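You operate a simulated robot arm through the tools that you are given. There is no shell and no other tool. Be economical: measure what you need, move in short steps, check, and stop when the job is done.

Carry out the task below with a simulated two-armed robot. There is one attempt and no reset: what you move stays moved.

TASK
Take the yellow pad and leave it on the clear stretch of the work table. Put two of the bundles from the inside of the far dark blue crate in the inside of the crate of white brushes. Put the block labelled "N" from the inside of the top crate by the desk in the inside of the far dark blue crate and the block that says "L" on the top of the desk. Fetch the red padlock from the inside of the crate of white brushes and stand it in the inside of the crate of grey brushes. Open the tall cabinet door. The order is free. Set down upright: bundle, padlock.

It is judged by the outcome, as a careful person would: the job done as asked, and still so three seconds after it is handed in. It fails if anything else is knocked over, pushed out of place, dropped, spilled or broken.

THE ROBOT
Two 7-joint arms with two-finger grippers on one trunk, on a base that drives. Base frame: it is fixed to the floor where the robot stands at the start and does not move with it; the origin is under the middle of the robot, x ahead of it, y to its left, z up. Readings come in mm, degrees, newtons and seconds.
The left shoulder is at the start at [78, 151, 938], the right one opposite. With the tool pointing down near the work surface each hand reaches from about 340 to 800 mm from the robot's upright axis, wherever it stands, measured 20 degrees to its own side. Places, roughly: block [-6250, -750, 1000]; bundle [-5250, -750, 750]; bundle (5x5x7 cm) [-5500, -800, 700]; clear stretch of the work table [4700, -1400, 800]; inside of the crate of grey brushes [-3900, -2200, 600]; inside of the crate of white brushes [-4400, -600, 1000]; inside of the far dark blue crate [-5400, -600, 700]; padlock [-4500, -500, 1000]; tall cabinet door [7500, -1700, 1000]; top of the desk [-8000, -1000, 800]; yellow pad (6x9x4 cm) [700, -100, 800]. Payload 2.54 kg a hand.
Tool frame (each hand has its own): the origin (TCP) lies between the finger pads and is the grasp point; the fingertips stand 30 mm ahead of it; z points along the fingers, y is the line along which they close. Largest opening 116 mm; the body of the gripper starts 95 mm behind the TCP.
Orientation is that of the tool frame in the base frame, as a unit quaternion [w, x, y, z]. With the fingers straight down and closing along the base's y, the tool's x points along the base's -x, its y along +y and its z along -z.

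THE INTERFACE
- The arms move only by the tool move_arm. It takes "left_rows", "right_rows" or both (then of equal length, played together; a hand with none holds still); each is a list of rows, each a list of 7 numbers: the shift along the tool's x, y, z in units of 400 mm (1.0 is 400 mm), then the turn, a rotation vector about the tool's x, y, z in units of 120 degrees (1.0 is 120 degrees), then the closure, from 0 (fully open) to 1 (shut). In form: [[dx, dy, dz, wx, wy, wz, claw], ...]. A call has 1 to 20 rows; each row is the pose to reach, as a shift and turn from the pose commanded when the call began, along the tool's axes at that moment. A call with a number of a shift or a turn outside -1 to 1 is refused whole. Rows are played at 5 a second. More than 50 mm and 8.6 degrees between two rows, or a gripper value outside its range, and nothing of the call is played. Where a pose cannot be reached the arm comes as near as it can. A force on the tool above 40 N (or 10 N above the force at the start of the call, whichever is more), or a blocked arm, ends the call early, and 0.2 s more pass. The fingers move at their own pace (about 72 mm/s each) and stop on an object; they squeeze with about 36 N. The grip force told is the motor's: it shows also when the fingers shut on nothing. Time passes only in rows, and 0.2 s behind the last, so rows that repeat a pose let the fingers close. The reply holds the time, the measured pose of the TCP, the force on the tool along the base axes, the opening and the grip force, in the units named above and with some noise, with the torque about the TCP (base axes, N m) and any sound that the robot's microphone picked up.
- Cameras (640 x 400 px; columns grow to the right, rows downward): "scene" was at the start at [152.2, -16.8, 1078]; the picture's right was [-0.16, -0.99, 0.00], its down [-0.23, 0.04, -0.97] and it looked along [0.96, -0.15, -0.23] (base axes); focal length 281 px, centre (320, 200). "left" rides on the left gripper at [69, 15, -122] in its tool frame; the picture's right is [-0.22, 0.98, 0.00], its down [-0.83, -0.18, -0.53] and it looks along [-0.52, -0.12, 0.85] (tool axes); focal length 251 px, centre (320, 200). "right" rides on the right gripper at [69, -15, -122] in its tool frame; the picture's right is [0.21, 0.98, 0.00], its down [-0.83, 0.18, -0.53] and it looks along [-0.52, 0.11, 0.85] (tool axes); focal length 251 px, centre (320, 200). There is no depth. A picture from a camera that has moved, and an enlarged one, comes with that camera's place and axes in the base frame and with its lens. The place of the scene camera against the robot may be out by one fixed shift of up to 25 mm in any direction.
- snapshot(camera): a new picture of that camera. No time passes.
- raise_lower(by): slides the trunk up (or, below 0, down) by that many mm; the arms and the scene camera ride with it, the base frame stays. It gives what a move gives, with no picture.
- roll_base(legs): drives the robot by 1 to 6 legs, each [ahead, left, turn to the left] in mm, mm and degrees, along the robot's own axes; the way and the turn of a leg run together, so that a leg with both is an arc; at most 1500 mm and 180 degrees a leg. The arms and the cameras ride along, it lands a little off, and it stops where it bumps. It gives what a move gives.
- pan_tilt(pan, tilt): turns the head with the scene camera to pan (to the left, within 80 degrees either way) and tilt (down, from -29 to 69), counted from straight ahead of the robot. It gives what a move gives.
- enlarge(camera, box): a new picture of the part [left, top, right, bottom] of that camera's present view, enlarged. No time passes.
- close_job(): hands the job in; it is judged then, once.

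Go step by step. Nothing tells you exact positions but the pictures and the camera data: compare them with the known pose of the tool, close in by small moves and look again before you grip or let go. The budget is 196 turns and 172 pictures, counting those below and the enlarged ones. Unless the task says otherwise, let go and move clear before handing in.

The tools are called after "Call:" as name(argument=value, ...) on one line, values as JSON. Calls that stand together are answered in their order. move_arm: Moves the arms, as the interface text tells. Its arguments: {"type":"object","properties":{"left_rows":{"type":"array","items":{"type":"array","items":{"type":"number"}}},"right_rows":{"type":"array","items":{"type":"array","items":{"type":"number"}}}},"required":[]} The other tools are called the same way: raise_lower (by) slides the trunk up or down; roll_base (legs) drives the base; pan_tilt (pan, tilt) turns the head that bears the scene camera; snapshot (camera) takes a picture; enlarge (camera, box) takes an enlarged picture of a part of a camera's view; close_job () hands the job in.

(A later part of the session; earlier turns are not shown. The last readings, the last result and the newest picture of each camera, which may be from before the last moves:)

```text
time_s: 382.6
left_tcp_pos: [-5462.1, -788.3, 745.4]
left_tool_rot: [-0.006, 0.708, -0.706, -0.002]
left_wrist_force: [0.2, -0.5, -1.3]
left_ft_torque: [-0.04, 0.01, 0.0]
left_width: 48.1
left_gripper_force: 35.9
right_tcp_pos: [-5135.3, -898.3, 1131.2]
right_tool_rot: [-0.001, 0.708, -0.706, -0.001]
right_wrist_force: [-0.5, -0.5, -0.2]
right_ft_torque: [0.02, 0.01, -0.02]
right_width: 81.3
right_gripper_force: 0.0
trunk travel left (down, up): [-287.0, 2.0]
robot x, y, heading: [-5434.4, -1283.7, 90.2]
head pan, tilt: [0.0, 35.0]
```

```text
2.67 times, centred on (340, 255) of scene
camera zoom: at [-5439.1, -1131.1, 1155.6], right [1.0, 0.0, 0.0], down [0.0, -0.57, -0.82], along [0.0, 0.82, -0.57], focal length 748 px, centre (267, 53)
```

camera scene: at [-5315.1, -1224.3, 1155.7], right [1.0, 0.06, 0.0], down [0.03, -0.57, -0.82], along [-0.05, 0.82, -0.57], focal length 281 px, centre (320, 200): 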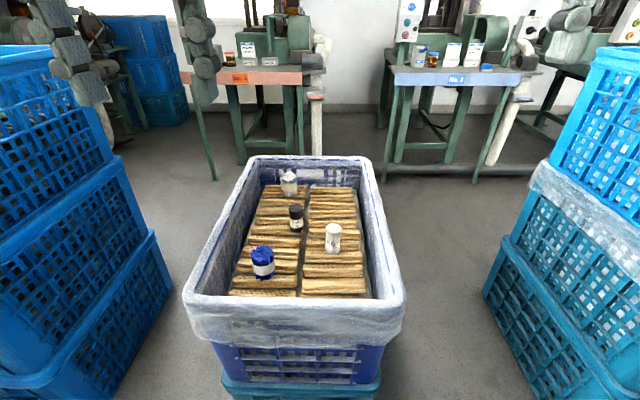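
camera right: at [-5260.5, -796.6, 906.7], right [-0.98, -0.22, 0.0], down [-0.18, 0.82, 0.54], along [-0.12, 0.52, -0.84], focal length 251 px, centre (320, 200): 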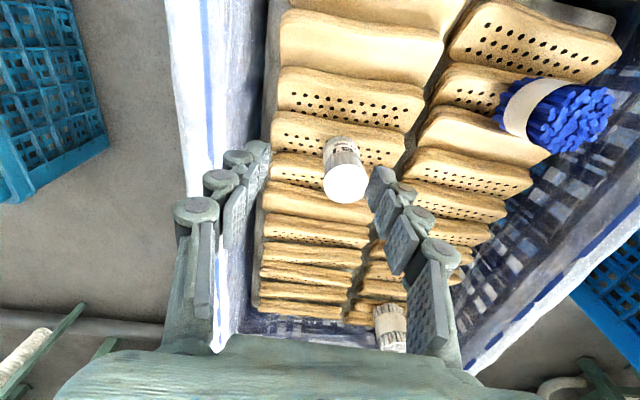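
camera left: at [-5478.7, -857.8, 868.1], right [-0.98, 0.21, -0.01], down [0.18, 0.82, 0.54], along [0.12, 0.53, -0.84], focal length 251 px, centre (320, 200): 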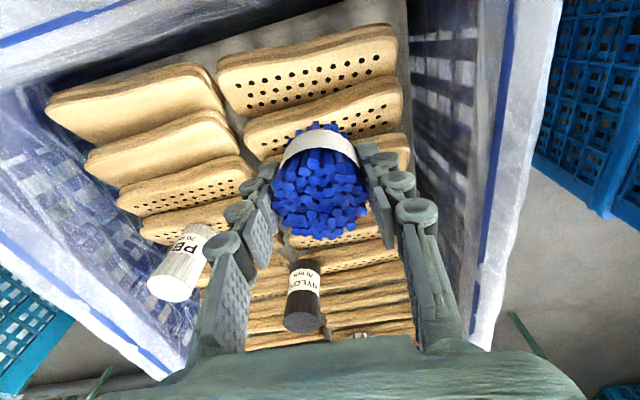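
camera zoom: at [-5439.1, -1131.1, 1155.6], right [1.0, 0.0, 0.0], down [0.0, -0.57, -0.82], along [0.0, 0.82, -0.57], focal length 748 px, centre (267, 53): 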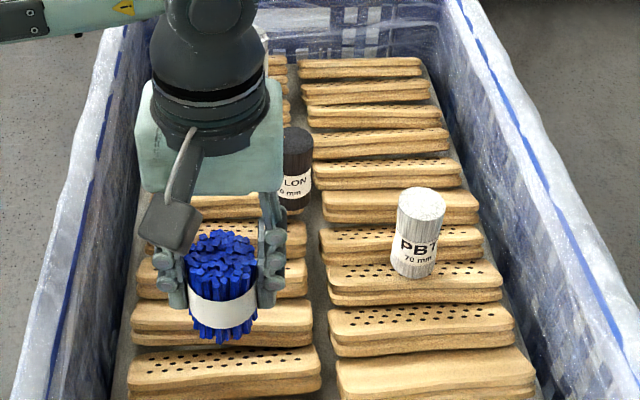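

Blue bundle held (48 mm). Lifting out and retracting.

Call:
move_arm(left_rows=[[0, 0, -0.1, 0, 0, 0, 0.8], [0, 0, -0.2, 0, 0, 0, 0.8], [0, 0, -0.3, 0, 0, 0, 0.8], [0, 0, -0.4, 0, 0, 0, 0.8], [0, 0, -0.5, 0, 0, 0, 0.8], [0, 0, -0.6, 0, 0, 0, 0.8], [0.02, 0.02, -0.7, 0, 0, 0, 0.8], [0.06, 0.06, -0.79, 0, 0, 0, 0.8], [0.12, 0.12, -0.87, 0, 0, 0, 0.8], [0.18, 0.18, -0.94, 0, 0, 0, 0.8], [0.24, 0.26, -0.98, 0, 0, 0, 0.8]])

Call:
roll_base(legs=[[-100, 0, 0], [0, -1000, 0]])

Call:
pan_tilt(pan=0, tilt=30)

Call:
snapshot(camera="scene")

```text
time_s: 385.0
left_tcp_pos: [-5567.7, -893.9, 1134.0]
left_tool_rot: [-0.007, 0.707, -0.707, -0.001]
left_wrist_force: [-0.9, -0.4, -1.2]
left_ft_torque: [0.01, -0.03, -0.02]
left_width: 48.5
left_gripper_force: 35.7
right_tcp_pos: [-5135.9, -898.3, 1131.3]
right_tool_rot: [-0.001, 0.708, -0.707, -0.001]
right_wrist_force: [-0.7, 0.4, 0.2]
right_ft_torque: [0.01, -0.01, 0.02]
right_width: 81.1
right_gripper_force: 0.1
trunk travel left (down, up): [-287.0, 2.0]
robot x, y, heading: [-5430.6, -1287.2, 90.2]
head pan, tilt: [0.0, 35.0]
```

```text
time_s: 395.6
left_tcp_pos: [-4580.9, -982.8, 1133.4]
left_tool_rot: [-0.007, 0.717, -0.697, 0.0]
left_wrist_force: [-0.2, -0.6, -0.7]
left_ft_torque: [0.0, 0.0, -0.01]
left_width: 48.2
left_gripper_force: 35.8
right_tcp_pos: [-4148.5, -977.4, 1131.8]
right_tool_rot: [-0.001, 0.717, -0.697, -0.001]
right_wrist_force: [-0.2, -0.1, 0.1]
right_ft_torque: [-0.02, 0.0, 0.0]
right_width: 81.3
right_gripper_force: 0.0
trunk travel left (down, up): [-287.0, 2.0]
robot x, y, heading: [-4434.8, -1375.0, 91.8]
head pan, tilt: [0.0, 35.0]
```

```text
time_s: 396.3
left_tcp_pos: [-4579.7, -984.5, 1132.7]
left_tool_rot: [-0.007, 0.717, -0.697, -0.001]
left_wrist_force: [-0.4, 0.4, -1.2]
left_ft_torque: [0.04, 0.02, 0.01]
left_width: 48.4
left_gripper_force: 36.2
right_tcp_pos: [-4147.9, -978.9, 1131.5]
right_tool_rot: [-0.001, 0.717, -0.697, 0.0]
right_wrist_force: [0.0, 0.3, -1.0]
right_ft_torque: [-0.01, -0.01, 0.01]
right_width: 81.1
right_gripper_force: 0.0
trunk travel left (down, up): [-287.0, 2.0]
robot x, y, heading: [-4430.7, -1372.3, 91.7]
head pan, tilt: [0.0, 30.0]
```

```text
63 pictures are left
camera scene: at [-4445.7, -1216.4, 1163.4], right [1.0, 0.03, 0.0], down [0.01, -0.5, -0.87], along [-0.02, 0.87, -0.5], focal length 281 px, centre (320, 200)
```

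scene: 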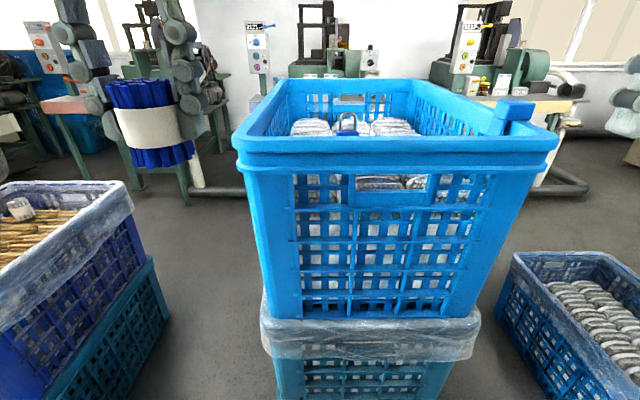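

The far-left area of the white-brush crate (where the lock stood) is free. Squaring up and rolling close.

Call:
roll_base(legs=[[0, -38, -1.7], [148, 0, 0]])

Call:
move_arm(left_rows=[[-0.1, -0.03, 0, 0, 0, 0, 0.8], [-0.2, -0.06, 0, 0, 0, 0, 0.8], [-0.3, -0.1, 0, 0, 0, 0, 0.8], [-0.4, -0.14, 0.01, 0, 0, 0, 0.8], [-0.48, -0.17, 0.02, 0, 0, 0, 0.8], [-0.54, -0.18, 0.04, 0, 0, 0, 0.8], [-0.6, -0.19, 0.1, 0, 0, 0, 0.8], [-0.62, -0.19, 0.16, 0, 0, 0, 0.8]])

Call:
enlarge(camera="scene", box=[200, 50, 400, 175])

Call:
snapshot(camera="left")

```text
time_s: 398.3
left_tcp_pos: [-4529.2, -831.9, 1133.3]
left_tool_rot: [0.008, -0.707, 0.707, 0.001]
left_wrist_force: [-0.6, 1.2, -1.6]
left_ft_torque: [-0.06, 0.03, -0.05]
left_width: 48.3
left_gripper_force: 35.8
right_tcp_pos: [-4097.1, -839.5, 1131.1]
right_tool_rot: [0.0, 0.707, -0.707, 0.0]
right_wrist_force: [-0.5, 0.6, -0.3]
right_ft_torque: [-0.03, -0.01, -0.05]
right_width: 81.1
right_gripper_force: 0.0
trunk travel left (down, up): [-287.0, 2.0]
robot x, y, heading: [-4393.1, -1223.5, 90.1]
head pan, tilt: [0.0, 30.0]
```

```text
time_s: 400.1
left_tcp_pos: [-4454.2, -582.0, 1072.1]
left_tool_rot: [-0.007, 0.707, -0.707, 0.0]
left_wrist_force: [-0.2, -0.3, -0.6]
left_ft_torque: [0.03, 0.0, -0.04]
left_width: 48.4
left_gripper_force: 36.1
right_tcp_pos: [-4097.9, -840.6, 1131.5]
right_tool_rot: [0.0, -0.707, 0.708, 0.001]
right_wrist_force: [-0.3, -0.4, -0.2]
right_ft_torque: [-0.03, 0.0, -0.03]
right_width: 81.0
right_gripper_force: 0.1
trunk travel left (down, up): [-287.0, 2.0]
robot x, y, heading: [-4398.4, -1224.9, 89.9]
head pan, tilt: [0.0, 30.0]
```

```text
3.20 times, centred on (300, 112) of scene
camera zoom: at [-4402.0, -1069.7, 1163.4], right [1.0, 0.0, 0.0], down [0.0, -0.5, -0.87], along [0.0, 0.87, -0.5], focal length 898 px, centre (384, 480)
```

zoom: 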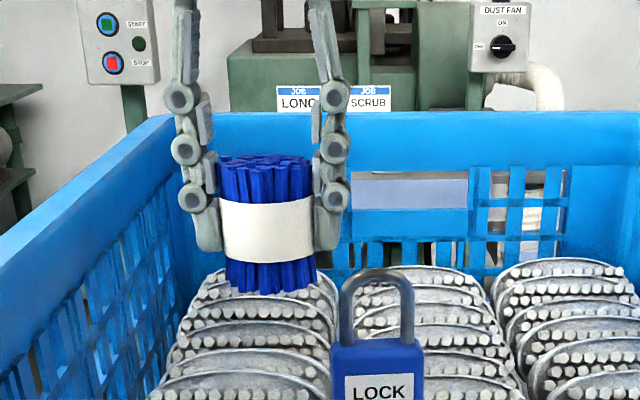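

```text
61 pictures are left
camera left: at [-4471.2, -652.7, 1194.4], right [-0.98, 0.21, -0.01], down [0.18, 0.82, 0.54], along [0.12, 0.53, -0.84], focal length 251 px, centre (320, 200)
```

left: 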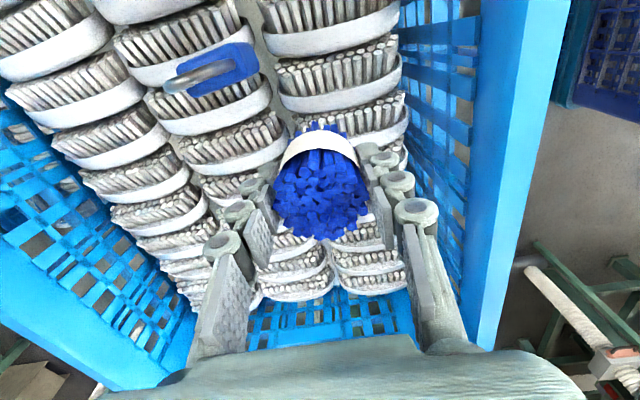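

Lowering: first to 1032, then slowly.

Call:
move_arm(left_rows=[[-0.01, 0.01, 0.05, 0, 0, 0, 0.8], [-0.02, 0.015, 0.09, 0, 0, 0, 0.8], [-0.02, 0.015, 0.1, 0, 0, 0, 0.8], [-0.02, 0.015, 0.105, 0, 0, 0, 0.8], [-0.02, 0.015, 0.11, 0, 0, 0, 0.8], [-0.02, 0.015, 0.115, 0, 0, 0, 0.8], [-0.02, 0.015, 0.12, 0, 0, 0, 0.8], [-0.02, 0.015, 0.12, 0, 0, 0, 0.8]])

Call:
enlarge(camera="scene", box=[220, 80, 360, 167])

```text
time_s: 401.9
left_tcp_pos: [-4459.3, -575.9, 1025.3]
left_tool_rot: [-0.007, 0.707, -0.707, -0.001]
left_wrist_force: [-0.1, 0.0, -0.7]
left_ft_torque: [-0.04, -0.03, 0.0]
left_width: 48.4
left_gripper_force: 36.0
right_tcp_pos: [-4096.6, -840.9, 1132.0]
right_tool_rot: [0.0, 0.707, -0.707, -0.001]
right_wrist_force: [-0.2, 0.3, 0.4]
right_ft_torque: [0.01, 0.0, -0.02]
right_width: 81.1
right_gripper_force: 0.0
trunk travel left (down, up): [-287.0, 2.0]
robot x, y, heading: [-4392.7, -1226.8, 89.9]
head pan, tilt: [0.0, 30.0]
```

```text
4.57 times, centred on (290, 124) of scene
camera zoom: at [-4401.8, -1070.0, 1163.4], right [1.0, 0.0, 0.0], down [0.0, -0.5, -0.87], along [0.0, 0.87, -0.5], focal length 1283 px, centre (457, 550)
```

zoom: 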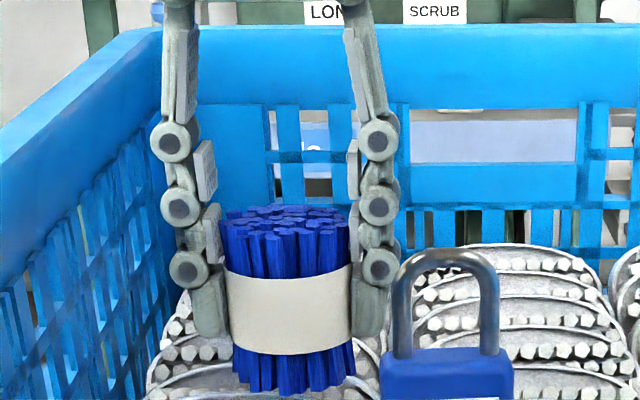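

Call:
move_arm(left_rows=[[0, 0, 0.003, 0, 0, 0, 0.8], [0, 0, 0.006, 0, 0, 0, 0.8], [0, 0, 0.009, 0, 0, 0, 0.8], [0, 0, 0.012, 0, 0, 0, 0.8], [0, 0, 0.012, 0, 0, 0, 0.8]])

```text
time_s: 403.1
left_tcp_pos: [-4458.8, -576.5, 1019.4]
left_tool_rot: [0.006, -0.707, 0.708, 0.001]
left_wrist_force: [-0.1, 0.1, -1.2]
left_ft_torque: [0.02, -0.04, 0.01]
left_width: 48.1
left_gripper_force: 36.1
right_tcp_pos: [-4097.1, -840.9, 1131.5]
right_tool_rot: [0.001, -0.707, 0.707, 0.0]
right_wrist_force: [-0.3, -0.1, -0.7]
right_ft_torque: [0.0, 0.0, 0.01]
right_width: 81.2
right_gripper_force: 0.2
trunk travel left (down, up): [-287.0, 2.0]
robot x, y, heading: [-4389.6, -1226.4, 89.8]
head pan, tilt: [0.0, 30.0]
```

Call:
move_arm(left_rows=[[0, 0, 0.003, 0, 0, 0, 0.8], [0, 0, 0.006, 0, 0, 0, 0.8], [0, 0, 0.009, 0, 0, 0, 0.8], [0, 0, 0.012, 0, 0, 0, 0.8], [0, 0, 0.015, 0, 0, 0, 0.8], [0, 0, 0.015, 0, 0, 0, 0.8]])

```text
time_s: 404.5
left_tcp_pos: [-4459.3, -576.4, 1016.5]
left_tool_rot: [0.008, -0.707, 0.707, 0.002]
left_wrist_force: [0.3, 8.4, 23.8]
left_ft_torque: [-0.07, 0.15, -0.06]
left_width: 48.5
left_gripper_force: 35.9
right_tcp_pos: [-4096.0, -843.7, 1132.1]
right_tool_rot: [-0.001, 0.707, -0.707, -0.001]
right_wrist_force: [0.1, -0.1, -0.9]
right_ft_torque: [0.0, -0.02, -0.04]
right_width: 81.2
right_gripper_force: 0.0
trunk travel left (down, up): [-287.0, 2.0]
robot x, y, heading: [-4396.2, -1222.7, 90.1]
head pan, tilt: [0.0, 30.0]
```

Contact at 1016.5. Relieve 2.5 mm, then open gently.

Call:
move_arm(left_rows=[[0, 0, -0.003, 0, 0, 0, 0.8], [0, 0, -0.006, 0, 0, 0, 0.8], [0, 0, -0.006, 0, 0, 0, 0.8], [0, 0, -0.006, 0, 0, 0, 0.58], [0, 0, -0.006, 0, 0, 0, 0.52], [0, 0, -0.006, 0, 0, 0, 0.46], [0, 0, -0.006, 0, 0, 0, 0.4], [0, 0, -0.006, 0, 0, 0, 0.35], [0, 0, -0.006, 0, 0, 0, 0.35]])

Call:
enlarge(camera="scene", box=[220, 80, 360, 167])

```text
time_s: 406.5
left_tcp_pos: [-4459.0, -576.8, 1016.4]
left_tool_rot: [-0.007, 0.707, -0.707, -0.001]
left_wrist_force: [-0.3, -0.5, 0.4]
left_ft_torque: [-0.02, 0.02, 0.02]
left_width: 75.5
left_gripper_force: 0.1
right_tcp_pos: [-4096.8, -839.7, 1131.7]
right_tool_rot: [0.0, 0.708, -0.707, -0.001]
right_wrist_force: [0.0, 0.6, 0.1]
right_ft_torque: [0.04, 0.01, 0.0]
right_width: 81.4
right_gripper_force: 0.0
trunk travel left (down, up): [-287.0, 2.0]
robot x, y, heading: [-4393.3, -1225.4, 90.2]
head pan, tilt: [0.0, 30.0]
```

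```text
4.57 times, centred on (290, 124) of scene
camera zoom: at [-4401.7, -1070.0, 1163.4], right [1.0, 0.0, 0.0], down [0.0, -0.5, -0.87], along [0.0, 0.87, -0.5], focal length 1283 px, centre (457, 550)
```

zoom: 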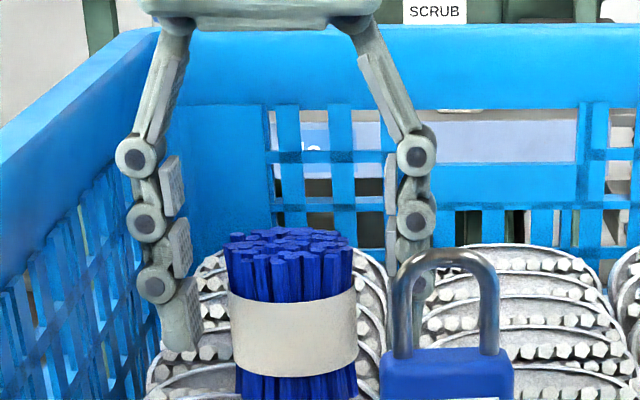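

Bundle stands upright. Lift off, retract and go back for the PBT bundle.

Call:
move_arm(left_rows=[[0, 0, -0.05, 0, 0, 0, 0.35], [0, 0, -0.15, 0, 0, 0, 0.35], [0.02, 0, -0.24, 0, 0, 0, 0.35], [0.1, 0, -0.29, 0, 0, 0, 0.35], [0.2, 0.02, -0.3, 0, 0, 0, 0.35], [0.3, 0.05, -0.3, 0, 0, 0, 0.35], [0.4, 0.1, -0.3, 0, 0, 0, 0.35], [0.5, 0.15, -0.3, 0, 0, 0, 0.35], [0.6, 0.18, -0.3, 0, 0, 0, 0.35]])

Call:
roll_base(legs=[[-150, 0, 0], [0, 883, 0], [0, 0, -1.5], [88, 0, 0]])

Call:
snapshot(camera="left")

```text
time_s: 408.5
left_tcp_pos: [-4531.1, -817.3, 1132.2]
left_tool_rot: [0.007, -0.707, 0.707, 0.0]
left_wrist_force: [0.5, -0.3, -0.1]
left_ft_torque: [0.01, 0.02, -0.02]
left_width: 75.4
left_gripper_force: 0.0
right_tcp_pos: [-4097.4, -841.8, 1132.5]
right_tool_rot: [0.0, -0.707, 0.707, 0.0]
right_wrist_force: [0.1, 0.6, -0.1]
right_ft_torque: [0.02, 0.0, 0.01]
right_width: 81.2
right_gripper_force: 0.0
trunk travel left (down, up): [-287.0, 2.0]
robot x, y, heading: [-4397.4, -1228.4, 89.8]
head pan, tilt: [0.0, 30.0]
```

```text
time_s: 419.4
left_tcp_pos: [-5394.4, -864.2, 1133.1]
left_tool_rot: [0.006, -0.695, 0.719, 0.0]
left_wrist_force: [0.0, 0.3, 0.2]
left_ft_torque: [-0.05, -0.01, 0.02]
left_width: 75.5
left_gripper_force: 0.1
right_tcp_pos: [-4960.8, -902.3, 1130.5]
right_tool_rot: [-0.001, -0.695, 0.719, 0.001]
right_wrist_force: [-0.2, 0.6, -0.9]
right_ft_torque: [-0.06, 0.02, -0.05]
right_width: 81.2
right_gripper_force: 0.1
trunk travel left (down, up): [-287.0, 2.0]
robot x, y, heading: [-5269.4, -1277.1, 87.8]
head pan, tilt: [0.0, 30.0]
```

```text
58 pictures are left
camera left: at [-5412.0, -932.2, 1255.2], right [-0.97, 0.25, -0.01], down [0.2, 0.81, 0.54], along [0.14, 0.53, -0.84], focal length 251 px, centre (320, 200)
```

left: 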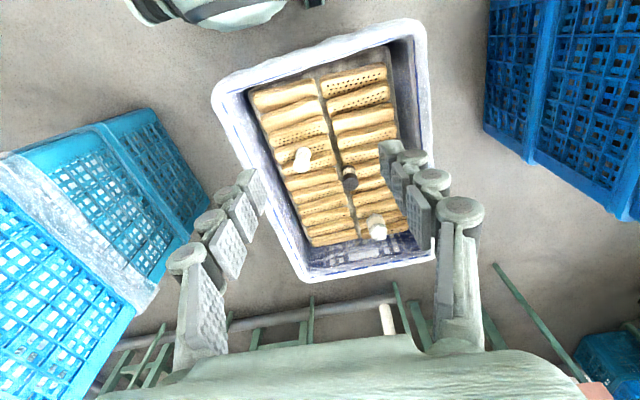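

PBT bundle still at ≈[-5306, -702]. Bringing the left hand above it.

Call:
move_arm(left_rows=[[-0.07, -0.04, 0, 0, 0, 0, 0.35], [-0.14, -0.08, 0.02, 0, 0, 0, 0.4], [-0.21, -0.12, 0.06, 0, 0, 0, 0.4], [-0.28, -0.16, 0.13, 0, 0, 0, 0.4], [-0.34, -0.19, 0.22, 0, 0, 0, 0.4], [-0.39, -0.2, 0.32, 0, 0, 0, 0.4], [-0.405, -0.205, 0.43, 0, 0, 0, 0.4], [-0.405, -0.205, 0.54, 0, 0, 0, 0.4], [-0.405, -0.205, 0.65, 0, 0, 0, 0.4], [-0.405, -0.205, 0.74, 0, 0, 0, 0.4], [-0.405, -0.205, 0.82, 0, 0, 0, 0.4], [-0.405, -0.205, 0.82, 0, 0, 0, 0.4]])

Call:
snapshot(camera="left")

```text
time_s: 422.0
left_tcp_pos: [-5302.6, -704.0, 809.0]
left_tool_rot: [0.007, -0.695, 0.719, 0.001]
left_wrist_force: [0.4, 0.1, -0.5]
left_ft_torque: [-0.01, -0.01, 0.0]
left_width: 69.3
left_gripper_force: 0.0
right_tcp_pos: [-4960.3, -902.4, 1131.0]
right_tool_rot: [0.001, -0.695, 0.719, 0.001]
right_wrist_force: [-0.1, -1.4, 0.3]
right_ft_torque: [-0.02, -0.01, -0.02]
right_width: 80.9
right_gripper_force: 0.1
trunk travel left (down, up): [-287.0, 2.0]
robot x, y, heading: [-5271.0, -1277.3, 88.1]
head pan, tilt: [0.0, 30.0]
```

```text
57 pictures are left
camera left: at [-5321.2, -772.7, 930.2], right [-0.97, 0.25, -0.01], down [0.2, 0.81, 0.54], along [0.14, 0.53, -0.84], focal length 251 px, centre (320, 200)
```

left: 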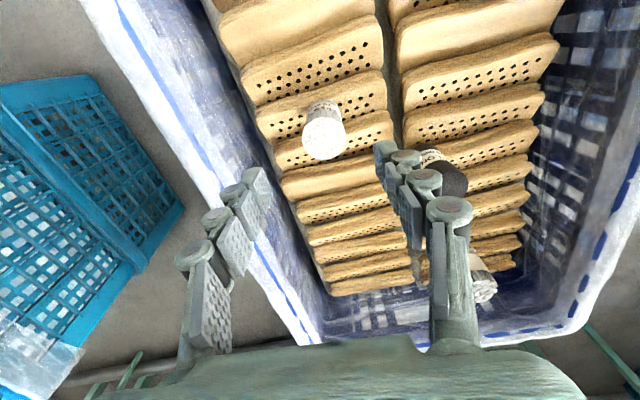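

Aligned. Lowering and gripping the PBT bundle.

Call:
move_arm(left_rows=[[0, 0.003, 0.08, 0, 0, 0, 0.4], [0, 0.004, 0.16, 0, 0, 0, 0.4], [0, 0.004, 0.23, 0, 0, 0, 0.4], [0, 0.004, 0.275, 0, 0, 0, 0.4], [0, 0.004, 0.275, 0, 0, 0, 0.5], [0, 0.004, 0.275, 0, 0, 0, 0.6], [0, 0.004, 0.275, 0, 0, 0, 0.85], [0, 0.004, 0.275, 0, 0, 0, 0.85], [0, 0.004, 0.22, 0, 0, 0, 0.85], [0, 0.004, 0.16, 0, 0, 0, 0.85]])

Call:
snapshot(camera="left")

```text
time_s: 424.2
left_tcp_pos: [-5302.4, -700.6, 744.1]
left_tool_rot: [0.006, -0.696, 0.718, 0.001]
left_wrist_force: [-0.2, 1.0, -0.6]
left_ft_torque: [0.0, -0.01, 0.0]
left_width: 36.3
left_gripper_force: 36.2
right_tcp_pos: [-4960.4, -903.2, 1131.8]
right_tool_rot: [0.001, -0.695, 0.719, 0.001]
right_wrist_force: [-0.1, 0.5, 0.1]
right_ft_torque: [0.0, -0.04, 0.03]
right_width: 81.3
right_gripper_force: 0.1
trunk travel left (down, up): [-287.0, 2.0]
robot x, y, heading: [-5268.2, -1278.5, 88.2]
head pan, tilt: [0.0, 30.0]
```

```text
56 pictures are left
camera left: at [-5321.5, -768.9, 866.2], right [-0.97, 0.25, -0.01], down [0.2, 0.81, 0.54], along [0.14, 0.53, -0.84], focal length 251 px, centre (320, 200)
```

left: 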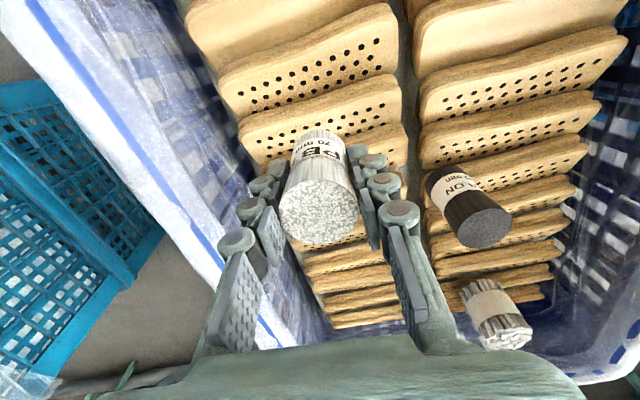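

Held (36 mm). Lifting out, retracting, and rolling to the white-brush crate for the right-hand column (x≈-4300).

Call:
move_arm(left_rows=[[0, 0, -0.1, 0, 0, 0, 0.85], [0, 0, -0.2, 0, 0, 0, 0.85], [0, 0, -0.3, 0, 0, 0, 0.85], [0, 0, -0.4, 0, 0, 0, 0.85], [0, 0, -0.5, 0, 0, 0, 0.85], [0, 0, -0.6, 0, 0, 0, 0.85], [0.04, 0.02, -0.69, 0, 0, 0, 0.85], [0.09, 0.05, -0.78, 0, 0, 0, 0.85], [0.16, 0.09, -0.86, 0, 0, 0, 0.85], [0.23, 0.13, -0.93, 0, 0, 0, 0.85], [0.32, 0.17, -0.98, 0, 0, 0, 0.85], [0.41, 0.2, -0.98, 0, 0, 0, 0.85]])

Call:
roll_base(legs=[[-100, 0, 0], [0, -1000, 0]])

```text
time_s: 426.8
left_tcp_pos: [-5392.8, -864.6, 1133.9]
left_tool_rot: [0.008, -0.696, 0.718, 0.0]
left_wrist_force: [0.0, 0.0, -1.3]
left_ft_torque: [0.02, 0.0, 0.01]
left_width: 36.2
left_gripper_force: 36.0
right_tcp_pos: [-4961.0, -902.8, 1132.3]
right_tool_rot: [0.001, -0.695, 0.719, 0.001]
right_wrist_force: [0.2, -0.5, 0.1]
right_ft_torque: [0.05, 0.02, 0.01]
right_width: 81.0
right_gripper_force: 0.0
trunk travel left (down, up): [-287.0, 2.0]
robot x, y, heading: [-5267.1, -1278.8, 88.1]
head pan, tilt: [0.0, 30.0]
```

```text
time_s: 437.4
left_tcp_pos: [-4398.8, -1002.0, 1133.7]
left_tool_rot: [0.006, -0.691, 0.723, 0.0]
left_wrist_force: [-0.2, -0.7, -1.0]
left_ft_torque: [0.05, 0.02, -0.01]
left_width: 36.5
left_gripper_force: 35.5
right_tcp_pos: [-3968.0, -1046.5, 1132.6]
right_tool_rot: [0.0, -0.691, 0.723, 0.0]
right_wrist_force: [0.5, 0.3, 0.4]
right_ft_torque: [0.02, 0.02, -0.01]
right_width: 81.1
right_gripper_force: 0.0
trunk travel left (down, up): [-287.0, 2.0]
robot x, y, heading: [-4282.7, -1418.0, 87.2]
head pan, tilt: [0.0, 30.0]
```

Call:
roll_base(legs=[[0, -12, 2.8], [188, 0, 0]])

Call:
move_arm(left_rows=[[-0.1, -0.03, 0, 0, 0, 0, 0.85], [-0.2, -0.06, 0, 0, 0, 0, 0.85], [-0.3, -0.1, 0, 0, 0, 0, 0.85], [-0.4, -0.14, 0.01, 0, 0, 0, 0.85], [-0.48, -0.17, 0.02, 0, 0, 0, 0.85], [-0.54, -0.2, 0.06, 0, 0, 0, 0.85], [-0.6, -0.22, 0.13, 0, 0, 0, 0.85], [-0.6, -0.22, 0.13, 0, 0, 0, 0.85]])

Call:
snapshot(camera="left")

Call:
enlarge(camera="scene", box=[160, 50, 360, 175])

```text
time_s: 439.3
left_tcp_pos: [-4405.9, -823.4, 1133.1]
left_tool_rot: [-0.006, 0.707, -0.707, 0.0]
left_wrist_force: [0.1, -0.1, -1.2]
left_ft_torque: [-0.02, 0.04, 0.0]
left_width: 36.4
left_gripper_force: 35.9
right_tcp_pos: [-3973.4, -848.8, 1131.4]
right_tool_rot: [-0.001, 0.707, -0.707, 0.0]
right_wrist_force: [0.6, 0.1, -0.6]
right_ft_torque: [-0.04, 0.02, 0.02]
right_width: 81.5
right_gripper_force: 0.1
trunk travel left (down, up): [-287.0, 2.0]
robot x, y, heading: [-4268.9, -1237.4, 89.8]
head pan, tilt: [0.0, 30.0]
```

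```text
time_s: 441.1
left_tcp_pos: [-4317.8, -583.1, 1082.5]
left_tool_rot: [-0.007, 0.708, -0.706, -0.001]
left_wrist_force: [-0.5, 0.1, -0.4]
left_ft_torque: [-0.02, 0.01, 0.03]
left_width: 36.3
left_gripper_force: 35.8
right_tcp_pos: [-3972.8, -848.5, 1132.5]
right_tool_rot: [-0.001, 0.707, -0.707, -0.001]
right_wrist_force: [0.3, 0.2, 0.1]
right_ft_torque: [0.01, -0.01, 0.03]
right_width: 81.4
right_gripper_force: 0.1
trunk travel left (down, up): [-287.0, 2.0]
robot x, y, heading: [-4270.1, -1233.4, 89.9]
head pan, tilt: [0.0, 30.0]
```

```text
55 pictures are left
camera left: at [-4333.3, -652.0, 1205.4], right [-0.98, 0.21, -0.01], down [0.18, 0.82, 0.54], along [0.12, 0.53, -0.84], focal length 251 px, centre (320, 200)
```

left: 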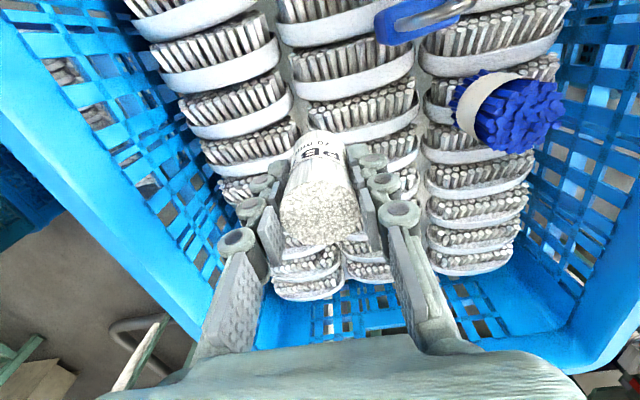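

```text
3.20 times, centred on (260, 112) of scene
camera zoom: at [-4277.5, -1078.4, 1163.5], right [1.0, 0.0, 0.0], down [0.0, -0.5, -0.87], along [0.0, 0.87, -0.5], focal length 898 px, centre (512, 480)
```

zoom: 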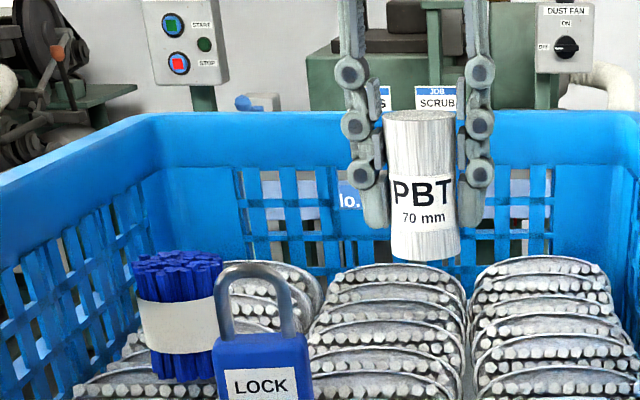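

The bundle should land on a brush row, so shift 26 mm left to the middle row (x≈-4344), then lower.

Call:
move_arm(left_rows=[[0, 0.03, 0.02, 0, 0, 0, 0.85], [0, 0.065, 0.06, 0, 0, 0, 0.85], [0, 0.065, 0.1, 0, 0, 0, 0.85], [0, 0.065, 0.125, 0, 0, 0, 0.85], [0, 0.065, 0.135, 0, 0, 0, 0.85], [0, 0.065, 0.14, 0, 0, 0, 0.85], [0, 0.065, 0.145, 0, 0, 0, 0.85], [0, 0.065, 0.148, 0, 0, 0, 0.85], [0, 0.065, 0.148, 0, 0, 0, 0.85]])

Call:
enlarge(camera="scene", box=[200, 70, 340, 157])

```text
time_s: 443.1
left_tcp_pos: [-4343.2, -583.9, 1024.0]
left_tool_rot: [-0.007, 0.707, -0.707, 0.0]
left_wrist_force: [0.1, -0.1, -0.2]
left_ft_torque: [0.0, 0.0, -0.01]
left_width: 36.3
left_gripper_force: 35.9
right_tcp_pos: [-3972.8, -847.5, 1131.0]
right_tool_rot: [0.0, 0.708, -0.707, -0.001]
right_wrist_force: [0.3, -0.3, 0.8]
right_ft_torque: [-0.01, 0.0, -0.01]
right_width: 81.3
right_gripper_force: 0.0
trunk travel left (down, up): [-287.0, 2.0]
robot x, y, heading: [-4266.3, -1233.2, 90.3]
head pan, tilt: [0.0, 30.0]
```

```text
4.57 times, centred on (270, 114) of scene
camera zoom: at [-4277.4, -1078.0, 1163.4], right [1.0, 0.0, 0.0], down [0.0, -0.5, -0.87], along [0.0, 0.87, -0.5], focal length 1283 px, centre (549, 595)
```

zoom: 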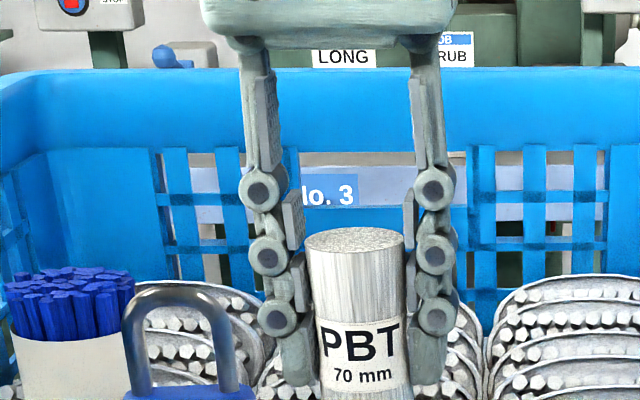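

Call:
move_arm(left_rows=[[0, 0, 0.003, 0, 0, 0, 0.85], [0, 0, 0.006, 0, 0, 0, 0.85], [0, 0, 0.009, 0, 0, 0, 0.85], [0, 0, 0.012, 0, 0, 0, 0.85], [0, 0, 0.015, 0, 0, 0, 0.85], [0, 0, 0.018, 0, 0, 0, 0.85], [0, 0, 0.018, 0, 0, 0, 0.85]])

```text
time_s: 444.7
left_tcp_pos: [-4343.1, -585.0, 1019.1]
left_tool_rot: [-0.007, 0.707, -0.707, -0.001]
left_wrist_force: [0.4, -1.0, -0.8]
left_ft_torque: [0.02, -0.02, -0.01]
left_width: 36.5
left_gripper_force: 36.1
right_tcp_pos: [-3972.8, -849.0, 1132.5]
right_tool_rot: [-0.001, 0.707, -0.707, -0.001]
right_wrist_force: [-0.2, 0.3, 0.4]
right_ft_torque: [-0.03, -0.01, -0.01]
right_width: 81.6
right_gripper_force: 0.0
trunk travel left (down, up): [-287.0, 2.0]
robot x, y, heading: [-4269.4, -1235.3, 90.3]
head pan, tilt: [0.0, 30.0]
```

Call:
move_arm(left_rows=[[0, 0, 0.003, 0, 0, 0, 0.85], [0, 0, 0.006, 0, 0, 0, 0.85], [0, 0, 0.009, 0, 0, 0, 0.85], [0, 0, 0.012, 0, 0, 0, 0.85], [0, 0, 0.015, 0, 0, 0, 0.85], [0, 0, 0.015, 0, 0, 0, 0.85]])

```text
time_s: 446.1
left_tcp_pos: [-4343.8, -584.2, 1012.7]
left_tool_rot: [-0.007, 0.707, -0.707, 0.0]
left_wrist_force: [0.0, 0.4, 1.0]
left_ft_torque: [0.03, 0.06, -0.03]
left_width: 36.6
left_gripper_force: 36.1
right_tcp_pos: [-3973.0, -847.7, 1131.0]
right_tool_rot: [0.0, 0.707, -0.707, -0.001]
right_wrist_force: [0.4, -0.3, -0.3]
right_ft_torque: [0.03, 0.01, 0.0]
right_width: 81.3
right_gripper_force: 0.1
trunk travel left (down, up): [-287.0, 2.0]
robot x, y, heading: [-4271.4, -1238.7, 90.0]
head pan, tilt: [0.0, 30.0]
```

Light contact. Opening gently.

Call:
move_arm(left_rows=[[0, 0, 0.003, 0, 0, 0, 0.85], [0, 0, 0.003, 0, 0, 0, 0.68], [0, 0, 0.003, 0, 0, 0, 0.62], [0, 0, 0.003, 0, 0, 0, 0.56], [0, 0, 0.003, 0, 0, 0, 0.5], [0, 0, 0.003, 0, 0, 0, 0.45], [0, 0, 0.003, 0, 0, 0, 0.42]])

Call:
enlarge(camera="scene", box=[180, 70, 340, 170])

```text
time_s: 447.7
left_tcp_pos: [-4343.9, -583.7, 1012.1]
left_tool_rot: [-0.006, 0.708, -0.706, 0.0]
left_wrist_force: [0.6, 0.0, -0.4]
left_ft_torque: [-0.01, 0.0, 0.02]
left_width: 67.1
left_gripper_force: 0.0
right_tcp_pos: [-3973.1, -848.9, 1131.0]
right_tool_rot: [0.0, 0.707, -0.707, -0.001]
right_wrist_force: [0.8, -0.3, 0.6]
right_ft_torque: [-0.02, 0.01, -0.04]
right_width: 81.3
right_gripper_force: 0.1
trunk travel left (down, up): [-287.0, 2.0]
robot x, y, heading: [-4271.7, -1237.2, 89.8]
head pan, tilt: [0.0, 30.0]
```

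```text
4.00 times, centred on (260, 120) of scene
camera zoom: at [-4277.4, -1078.1, 1163.5], right [1.0, 0.0, 0.0], down [0.0, -0.5, -0.87], along [0.0, 0.87, -0.5], focal length 1122 px, centre (560, 520)
```

zoom: 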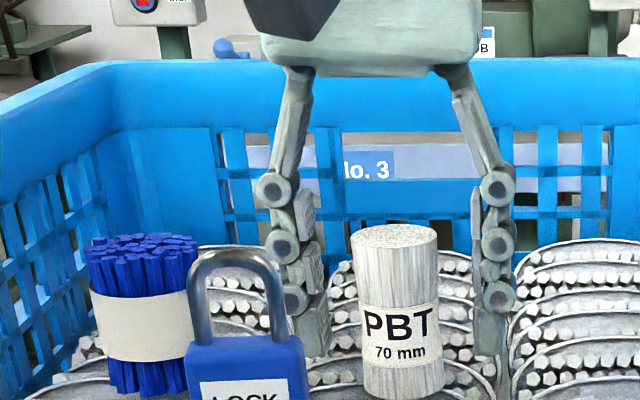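

Both bundles stand. Retract and head toward the crate by the desk.

Call:
move_arm(left_rows=[[0, 0, -0.05, 0, 0, 0, 0.42], [0, 0, -0.15, 0, 0, 0, 0.42], [0, 0, -0.25, 0, 0, 0, 0.42], [0.05, 0, -0.31, 0, 0, 0, 0.42], [0.15, 0.02, -0.31, 0, 0, 0, 0.42], [0.25, 0.05, -0.31, 0, 0, 0, 0.42], [0.35, 0.1, -0.31, 0, 0, 0, 0.42], [0.45, 0.15, -0.31, 0, 0, 0, 0.42], [0.55, 0.2, -0.31, 0, 0, 0, 0.42]])

Call:
roll_base(legs=[[-150, 0, 0], [0, 800, 0], [0, 750, 0]])

Call:
pan_tilt(pan=40, tilt=22)

Call:
snapshot(camera="scene")

```text
time_s: 449.7
left_tcp_pos: [-4426.1, -808.3, 1133.6]
left_tool_rot: [-0.007, 0.708, -0.706, 0.0]
left_wrist_force: [-0.1, -0.4, 0.2]
left_ft_torque: [-0.04, 0.01, -0.01]
left_width: 67.5
left_gripper_force: 0.1
right_tcp_pos: [-3973.1, -849.6, 1131.5]
right_tool_rot: [-0.001, 0.708, -0.707, -0.001]
right_wrist_force: [-0.9, -0.1, -0.5]
right_ft_torque: [0.05, 0.0, -0.03]
right_width: 81.3
right_gripper_force: 0.1
trunk travel left (down, up): [-287.0, 2.0]
robot x, y, heading: [-4270.7, -1238.3, 90.0]
head pan, tilt: [0.0, 30.0]
```

```text
time_s: 465.9
left_tcp_pos: [-5962.8, -953.5, 1134.3]
left_tool_rot: [-0.006, 0.71, -0.704, -0.001]
left_wrist_force: [0.4, -0.2, -0.5]
left_ft_torque: [0.01, 0.05, 0.02]
left_width: 67.4
left_gripper_force: 0.2
right_tcp_pos: [-5512.4, -991.6, 1131.3]
right_tool_rot: [-0.001, 0.71, -0.704, -0.001]
right_wrist_force: [-0.4, 0.4, -0.2]
right_ft_torque: [0.02, -0.03, 0.01]
right_width: 81.0
right_gripper_force: 0.1
trunk travel left (down, up): [-287.0, 2.0]
robot x, y, heading: [-5803.4, -1380.2, 90.3]
head pan, tilt: [0.0, 30.0]
```

```text
time_s: 466.9
left_tcp_pos: [-5963.2, -954.0, 1135.0]
left_tool_rot: [-0.008, 0.711, -0.704, 0.0]
left_wrist_force: [0.1, 0.9, 0.1]
left_ft_torque: [0.01, 0.02, -0.04]
left_width: 67.6
left_gripper_force: 0.1
right_tcp_pos: [-5511.4, -992.5, 1131.3]
right_tool_rot: [0.0, 0.71, -0.704, -0.001]
right_wrist_force: [-0.4, -0.7, -0.1]
right_ft_torque: [0.04, 0.0, 0.02]
right_width: 81.1
right_gripper_force: 0.0
trunk travel left (down, up): [-287.0, 2.0]
robot x, y, heading: [-5807.5, -1381.6, 90.0]
head pan, tilt: [40.0, 22.0]
```

```text
51 pictures are left
camera scene: at [-5873.8, -1243.3, 1176.2], right [0.76, 0.65, 0.0], down [0.24, -0.29, -0.93], along [-0.6, 0.71, -0.37], focal length 281 px, centre (320, 200)
```

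scene: 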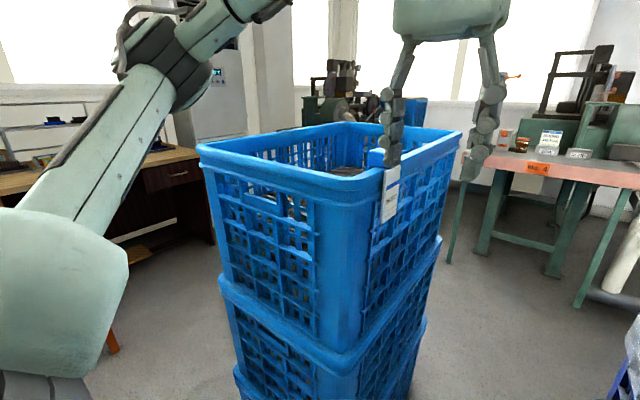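

The top crate spans about x -6520…-6080, y -900…-290. Rolling in front of it and looking in.

Call:
roll_base(legs=[[0, 470, 0], [140, 0, 0]])

Call:
pan_tilt(pan=0, tilt=32)

Call:
snapshot(camera="scene")

Call:
snapshot(camera="left")

```text
time_s: 472.9
left_tcp_pos: [-6423.9, -841.8, 1133.1]
left_tool_rot: [-0.007, 0.716, -0.698, 0.0]
left_wrist_force: [-0.5, 0.4, 0.2]
left_ft_torque: [0.01, -0.02, 0.02]
left_width: 67.0
left_gripper_force: 0.0
right_tcp_pos: [-5971.6, -874.6, 1132.2]
right_tool_rot: [-0.001, 0.714, -0.7, 0.0]
right_wrist_force: [0.0, 0.8, 0.2]
right_ft_torque: [0.01, -0.02, 0.03]
right_width: 81.1
right_gripper_force: 0.1
trunk travel left (down, up): [-287.0, 2.0]
robot x, y, heading: [-6258.4, -1268.6, 91.0]
head pan, tilt: [40.0, 22.0]
stopped in leg 2: the robot was blocked; the commanded pose is now the measured one
```

```text
time_s: 473.9
left_tcp_pos: [-6423.0, -840.7, 1133.2]
left_tool_rot: [-0.006, 0.716, -0.698, -0.001]
left_wrist_force: [-0.1, -0.1, -0.7]
left_ft_torque: [0.01, 0.04, -0.03]
left_width: 67.3
left_gripper_force: 0.0
right_tcp_pos: [-5970.6, -873.9, 1130.2]
right_tool_rot: [0.0, 0.715, -0.699, 0.0]
right_wrist_force: [0.3, 0.2, 0.2]
right_ft_torque: [-0.01, 0.03, 0.02]
right_width: 81.4
right_gripper_force: 0.0
trunk travel left (down, up): [-287.0, 2.0]
robot x, y, heading: [-6261.3, -1266.1, 90.9]
head pan, tilt: [0.0, 32.0]
```

```text
50 pictures are left
camera scene: at [-6270.5, -1111.0, 1160.3], right [1.0, 0.02, 0.0], down [0.01, -0.53, -0.85], along [-0.02, 0.85, -0.53], focal length 281 px, centre (320, 200)
```

scene: 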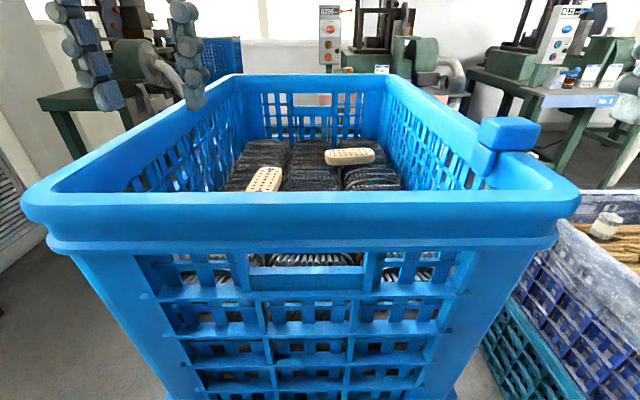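

```text
49 pictures are left
camera left: at [-6438.1, -910.7, 1255.3], right [-0.98, 0.19, -0.01], down [0.16, 0.83, 0.54], along [0.11, 0.53, -0.84], focal length 251 px, centre (320, 200)
```

left: 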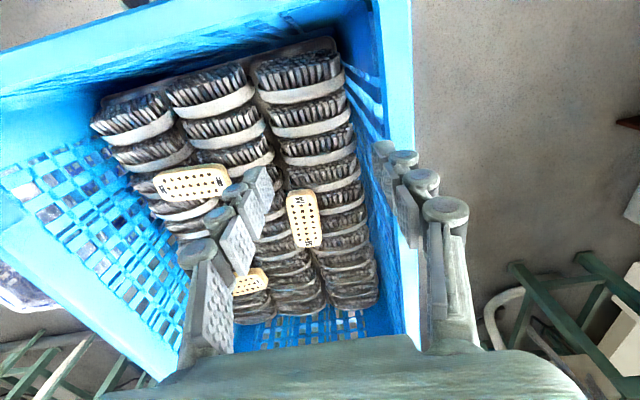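

Three drilled blocks lie on black brushes. Enlarging to read the letters.

Call:
enlarge(camera="left", box=[140, 140, 340, 320])

Call:
enlarge(camera="scene", box=[220, 120, 420, 220])

```text
2.22 times, centred on (240, 230) of left
camera zoom: at [-6438.1, -910.7, 1255.3], right [-0.98, 0.19, -0.01], down [0.16, 0.83, 0.54], along [0.11, 0.53, -0.84], focal length 559 px, centre (498, 133)
```

zoom: 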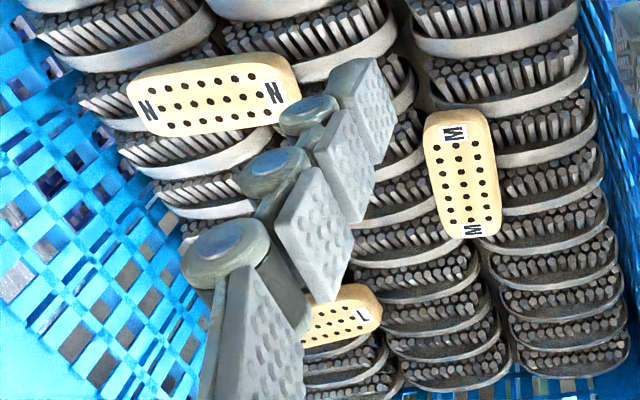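

```text
3.20 times, centred on (320, 170) of scene
camera zoom: at [-6270.5, -1111.0, 1160.3], right [1.0, 0.02, 0.0], down [0.01, -0.53, -0.85], along [-0.02, 0.85, -0.53], focal length 898 px, centre (320, 296)
```

zoom: 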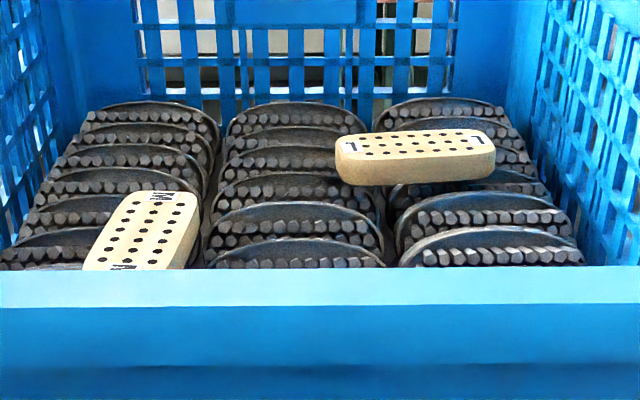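

N lies near the front, L farther back, both long along x; gripping them across y is easiest from the crate's left (-x) side. I'll back off and inspect the space there.

Call:
roll_base(legs=[[-130, 0, 0], [0, 640, 0]])

Call:
pan_tilt(pan=25, tilt=28)

Call:
snapshot(camera="scene")

```text
time_s: 481.4
left_tcp_pos: [-7054.9, -988.5, 1131.9]
left_tool_rot: [-0.006, 0.718, -0.696, 0.0]
left_wrist_force: [0.7, 0.0, 0.3]
left_ft_torque: [0.0, 0.01, 0.0]
left_width: 67.4
left_gripper_force: 0.1
right_tcp_pos: [-6601.6, -1018.2, 1131.3]
right_tool_rot: [0.0, 0.716, -0.698, 0.001]
right_wrist_force: [-0.8, 0.2, -0.1]
right_ft_torque: [0.02, 0.01, -0.01]
right_width: 81.2
right_gripper_force: 0.0
trunk travel left (down, up): [-287.0, 2.0]
robot x, y, heading: [-6890.3, -1412.9, 91.6]
head pan, tilt: [0.0, 32.0]
```

```text
time_s: 482.2
left_tcp_pos: [-7055.9, -987.3, 1133.4]
left_tool_rot: [-0.005, 0.717, -0.697, 0.0]
left_wrist_force: [-0.5, 0.7, -0.2]
left_ft_torque: [-0.02, 0.03, 0.03]
left_width: 67.2
left_gripper_force: 0.1
right_tcp_pos: [-6602.2, -1017.6, 1130.7]
right_tool_rot: [0.0, 0.716, -0.698, 0.001]
right_wrist_force: [0.4, 0.0, 0.4]
right_ft_torque: [0.0, 0.01, 0.01]
right_width: 81.0
right_gripper_force: 0.0
trunk travel left (down, up): [-287.0, 2.0]
robot x, y, heading: [-6891.2, -1411.5, 91.4]
head pan, tilt: [25.0, 28.0]
```

```text
46 pictures are left
camera scene: at [-6938.9, -1264.2, 1166.6], right [0.9, 0.44, 0.0], down [0.21, -0.42, -0.88], along [-0.39, 0.79, -0.47], focal length 281 px, centre (320, 200)
```

scene: 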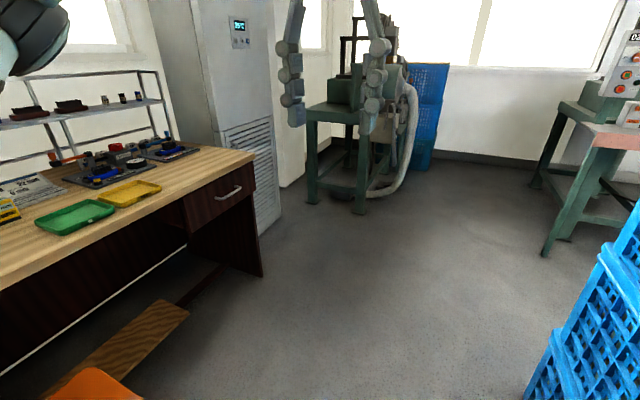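

There's ample room left of the crate (desk front x≈-7690). Driving to (-6890, -650) and turning to face +x.

Call:
roll_base(legs=[[760, 0, 0], [0, 0, -92]])

Call:
snapshot(camera="left")

```text
time_s: 490.4
left_tcp_pos: [-6473.1, -492.1, 1133.2]
left_tool_rot: [0.005, 0.01, 1.0, -0.003]
left_wrist_force: [-0.4, -1.1, 0.4]
left_ft_torque: [0.04, 0.01, 0.0]
left_width: 67.3
left_gripper_force: 0.1
right_tcp_pos: [-6525.3, -943.0, 1131.3]
right_tool_rot: [0.0, 0.01, 1.0, 0.0]
right_wrist_force: [0.4, 0.4, -0.1]
right_ft_torque: [0.0, 0.02, -0.01]
right_width: 81.0
right_gripper_force: 0.0
trunk travel left (down, up): [-287.0, 2.0]
robot x, y, heading: [-6905.4, -636.5, -1.5]
head pan, tilt: [25.0, 28.0]
```

```text
45 pictures are left
camera left: at [-6543.8, -474.1, 1255.3], right [0.23, 0.97, -0.01], down [0.82, -0.19, 0.54], along [0.53, -0.13, -0.84], focal length 251 px, centre (320, 200)
```

left: 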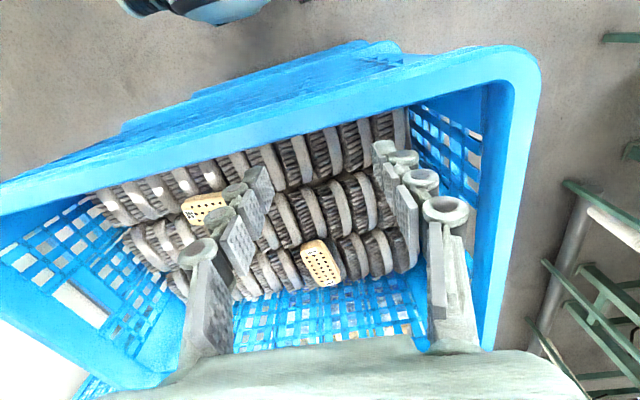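

L is at about [-6203, -550]. Rolling 30 closer, squaring, and bringing the left hand over it.

Call:
roll_base(legs=[[30, 0, 1.5]])

Call:
move_arm(left_rows=[[-0.1, -0.04, 0, 0, 0, 0, 0.2], [-0.2, -0.08, 0, 0, 0, 0, 0.2], [-0.3, -0.12, 0.02, 0, 0, 0, 0.2], [-0.38, -0.15, 0.08, 0, 0, 0, 0.2], [-0.44, -0.16, 0.16, 0, 0, 0, 0.2], [-0.5, -0.165, 0.24, 0, 0, 0, 0.2], [-0.56, -0.165, 0.31, 0, 0, 0, 0.2], [-0.6, -0.165, 0.36, 0, 0, 0, 0.2], [-0.6, -0.165, 0.36, 0, 0, 0, 0.2]])

Call:
snapshot(camera="left")

```text
time_s: 491.3
left_tcp_pos: [-6446.9, -481.9, 1131.7]
left_tool_rot: [0.003, -0.003, 1.0, -0.004]
left_wrist_force: [0.6, -0.4, 0.0]
left_ft_torque: [0.01, 0.04, -0.03]
left_width: 67.4
left_gripper_force: 0.0
right_tcp_pos: [-6487.1, -934.3, 1129.6]
right_tool_rot: [-0.001, -0.002, 1.0, 0.0]
right_wrist_force: [0.1, 0.2, 0.1]
right_ft_torque: [-0.03, 0.03, 0.0]
right_width: 81.3
right_gripper_force: 0.0
trunk travel left (down, up): [-287.0, 2.0]
robot x, y, heading: [-6878.2, -636.6, 0.6]
head pan, tilt: [25.0, 28.0]
```

```text
time_s: 493.3
left_tcp_pos: [-6208.4, -545.4, 990.9]
left_tool_rot: [0.005, -0.005, 1.0, -0.004]
left_wrist_force: [0.1, -0.5, -1.1]
left_ft_torque: [0.03, 0.01, -0.03]
left_width: 92.9
left_gripper_force: 0.0
right_tcp_pos: [-6488.6, -935.0, 1132.1]
right_tool_rot: [0.0, -0.003, 1.0, 0.001]
right_wrist_force: [0.1, -0.5, -0.5]
right_ft_torque: [0.0, 0.02, -0.02]
right_width: 81.1
right_gripper_force: 0.1
trunk travel left (down, up): [-287.0, 2.0]
robot x, y, heading: [-6874.1, -638.9, 0.2]
head pan, tilt: [25.0, 28.0]
```

```text
44 pictures are left
camera left: at [-6277.6, -528.6, 1113.0], right [0.21, 0.98, -0.01], down [0.82, -0.17, 0.54], along [0.53, -0.12, -0.84], focal length 251 px, centre (320, 200)
```

left: 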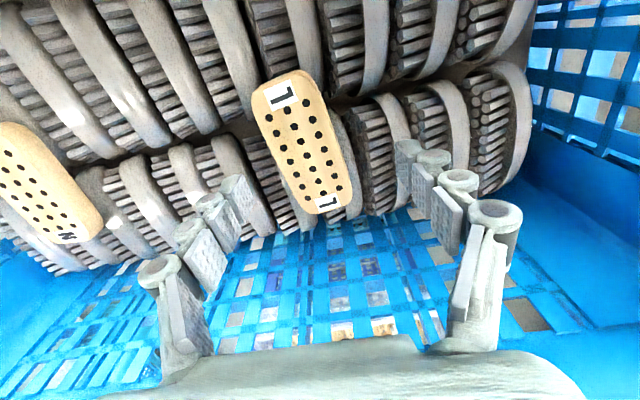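

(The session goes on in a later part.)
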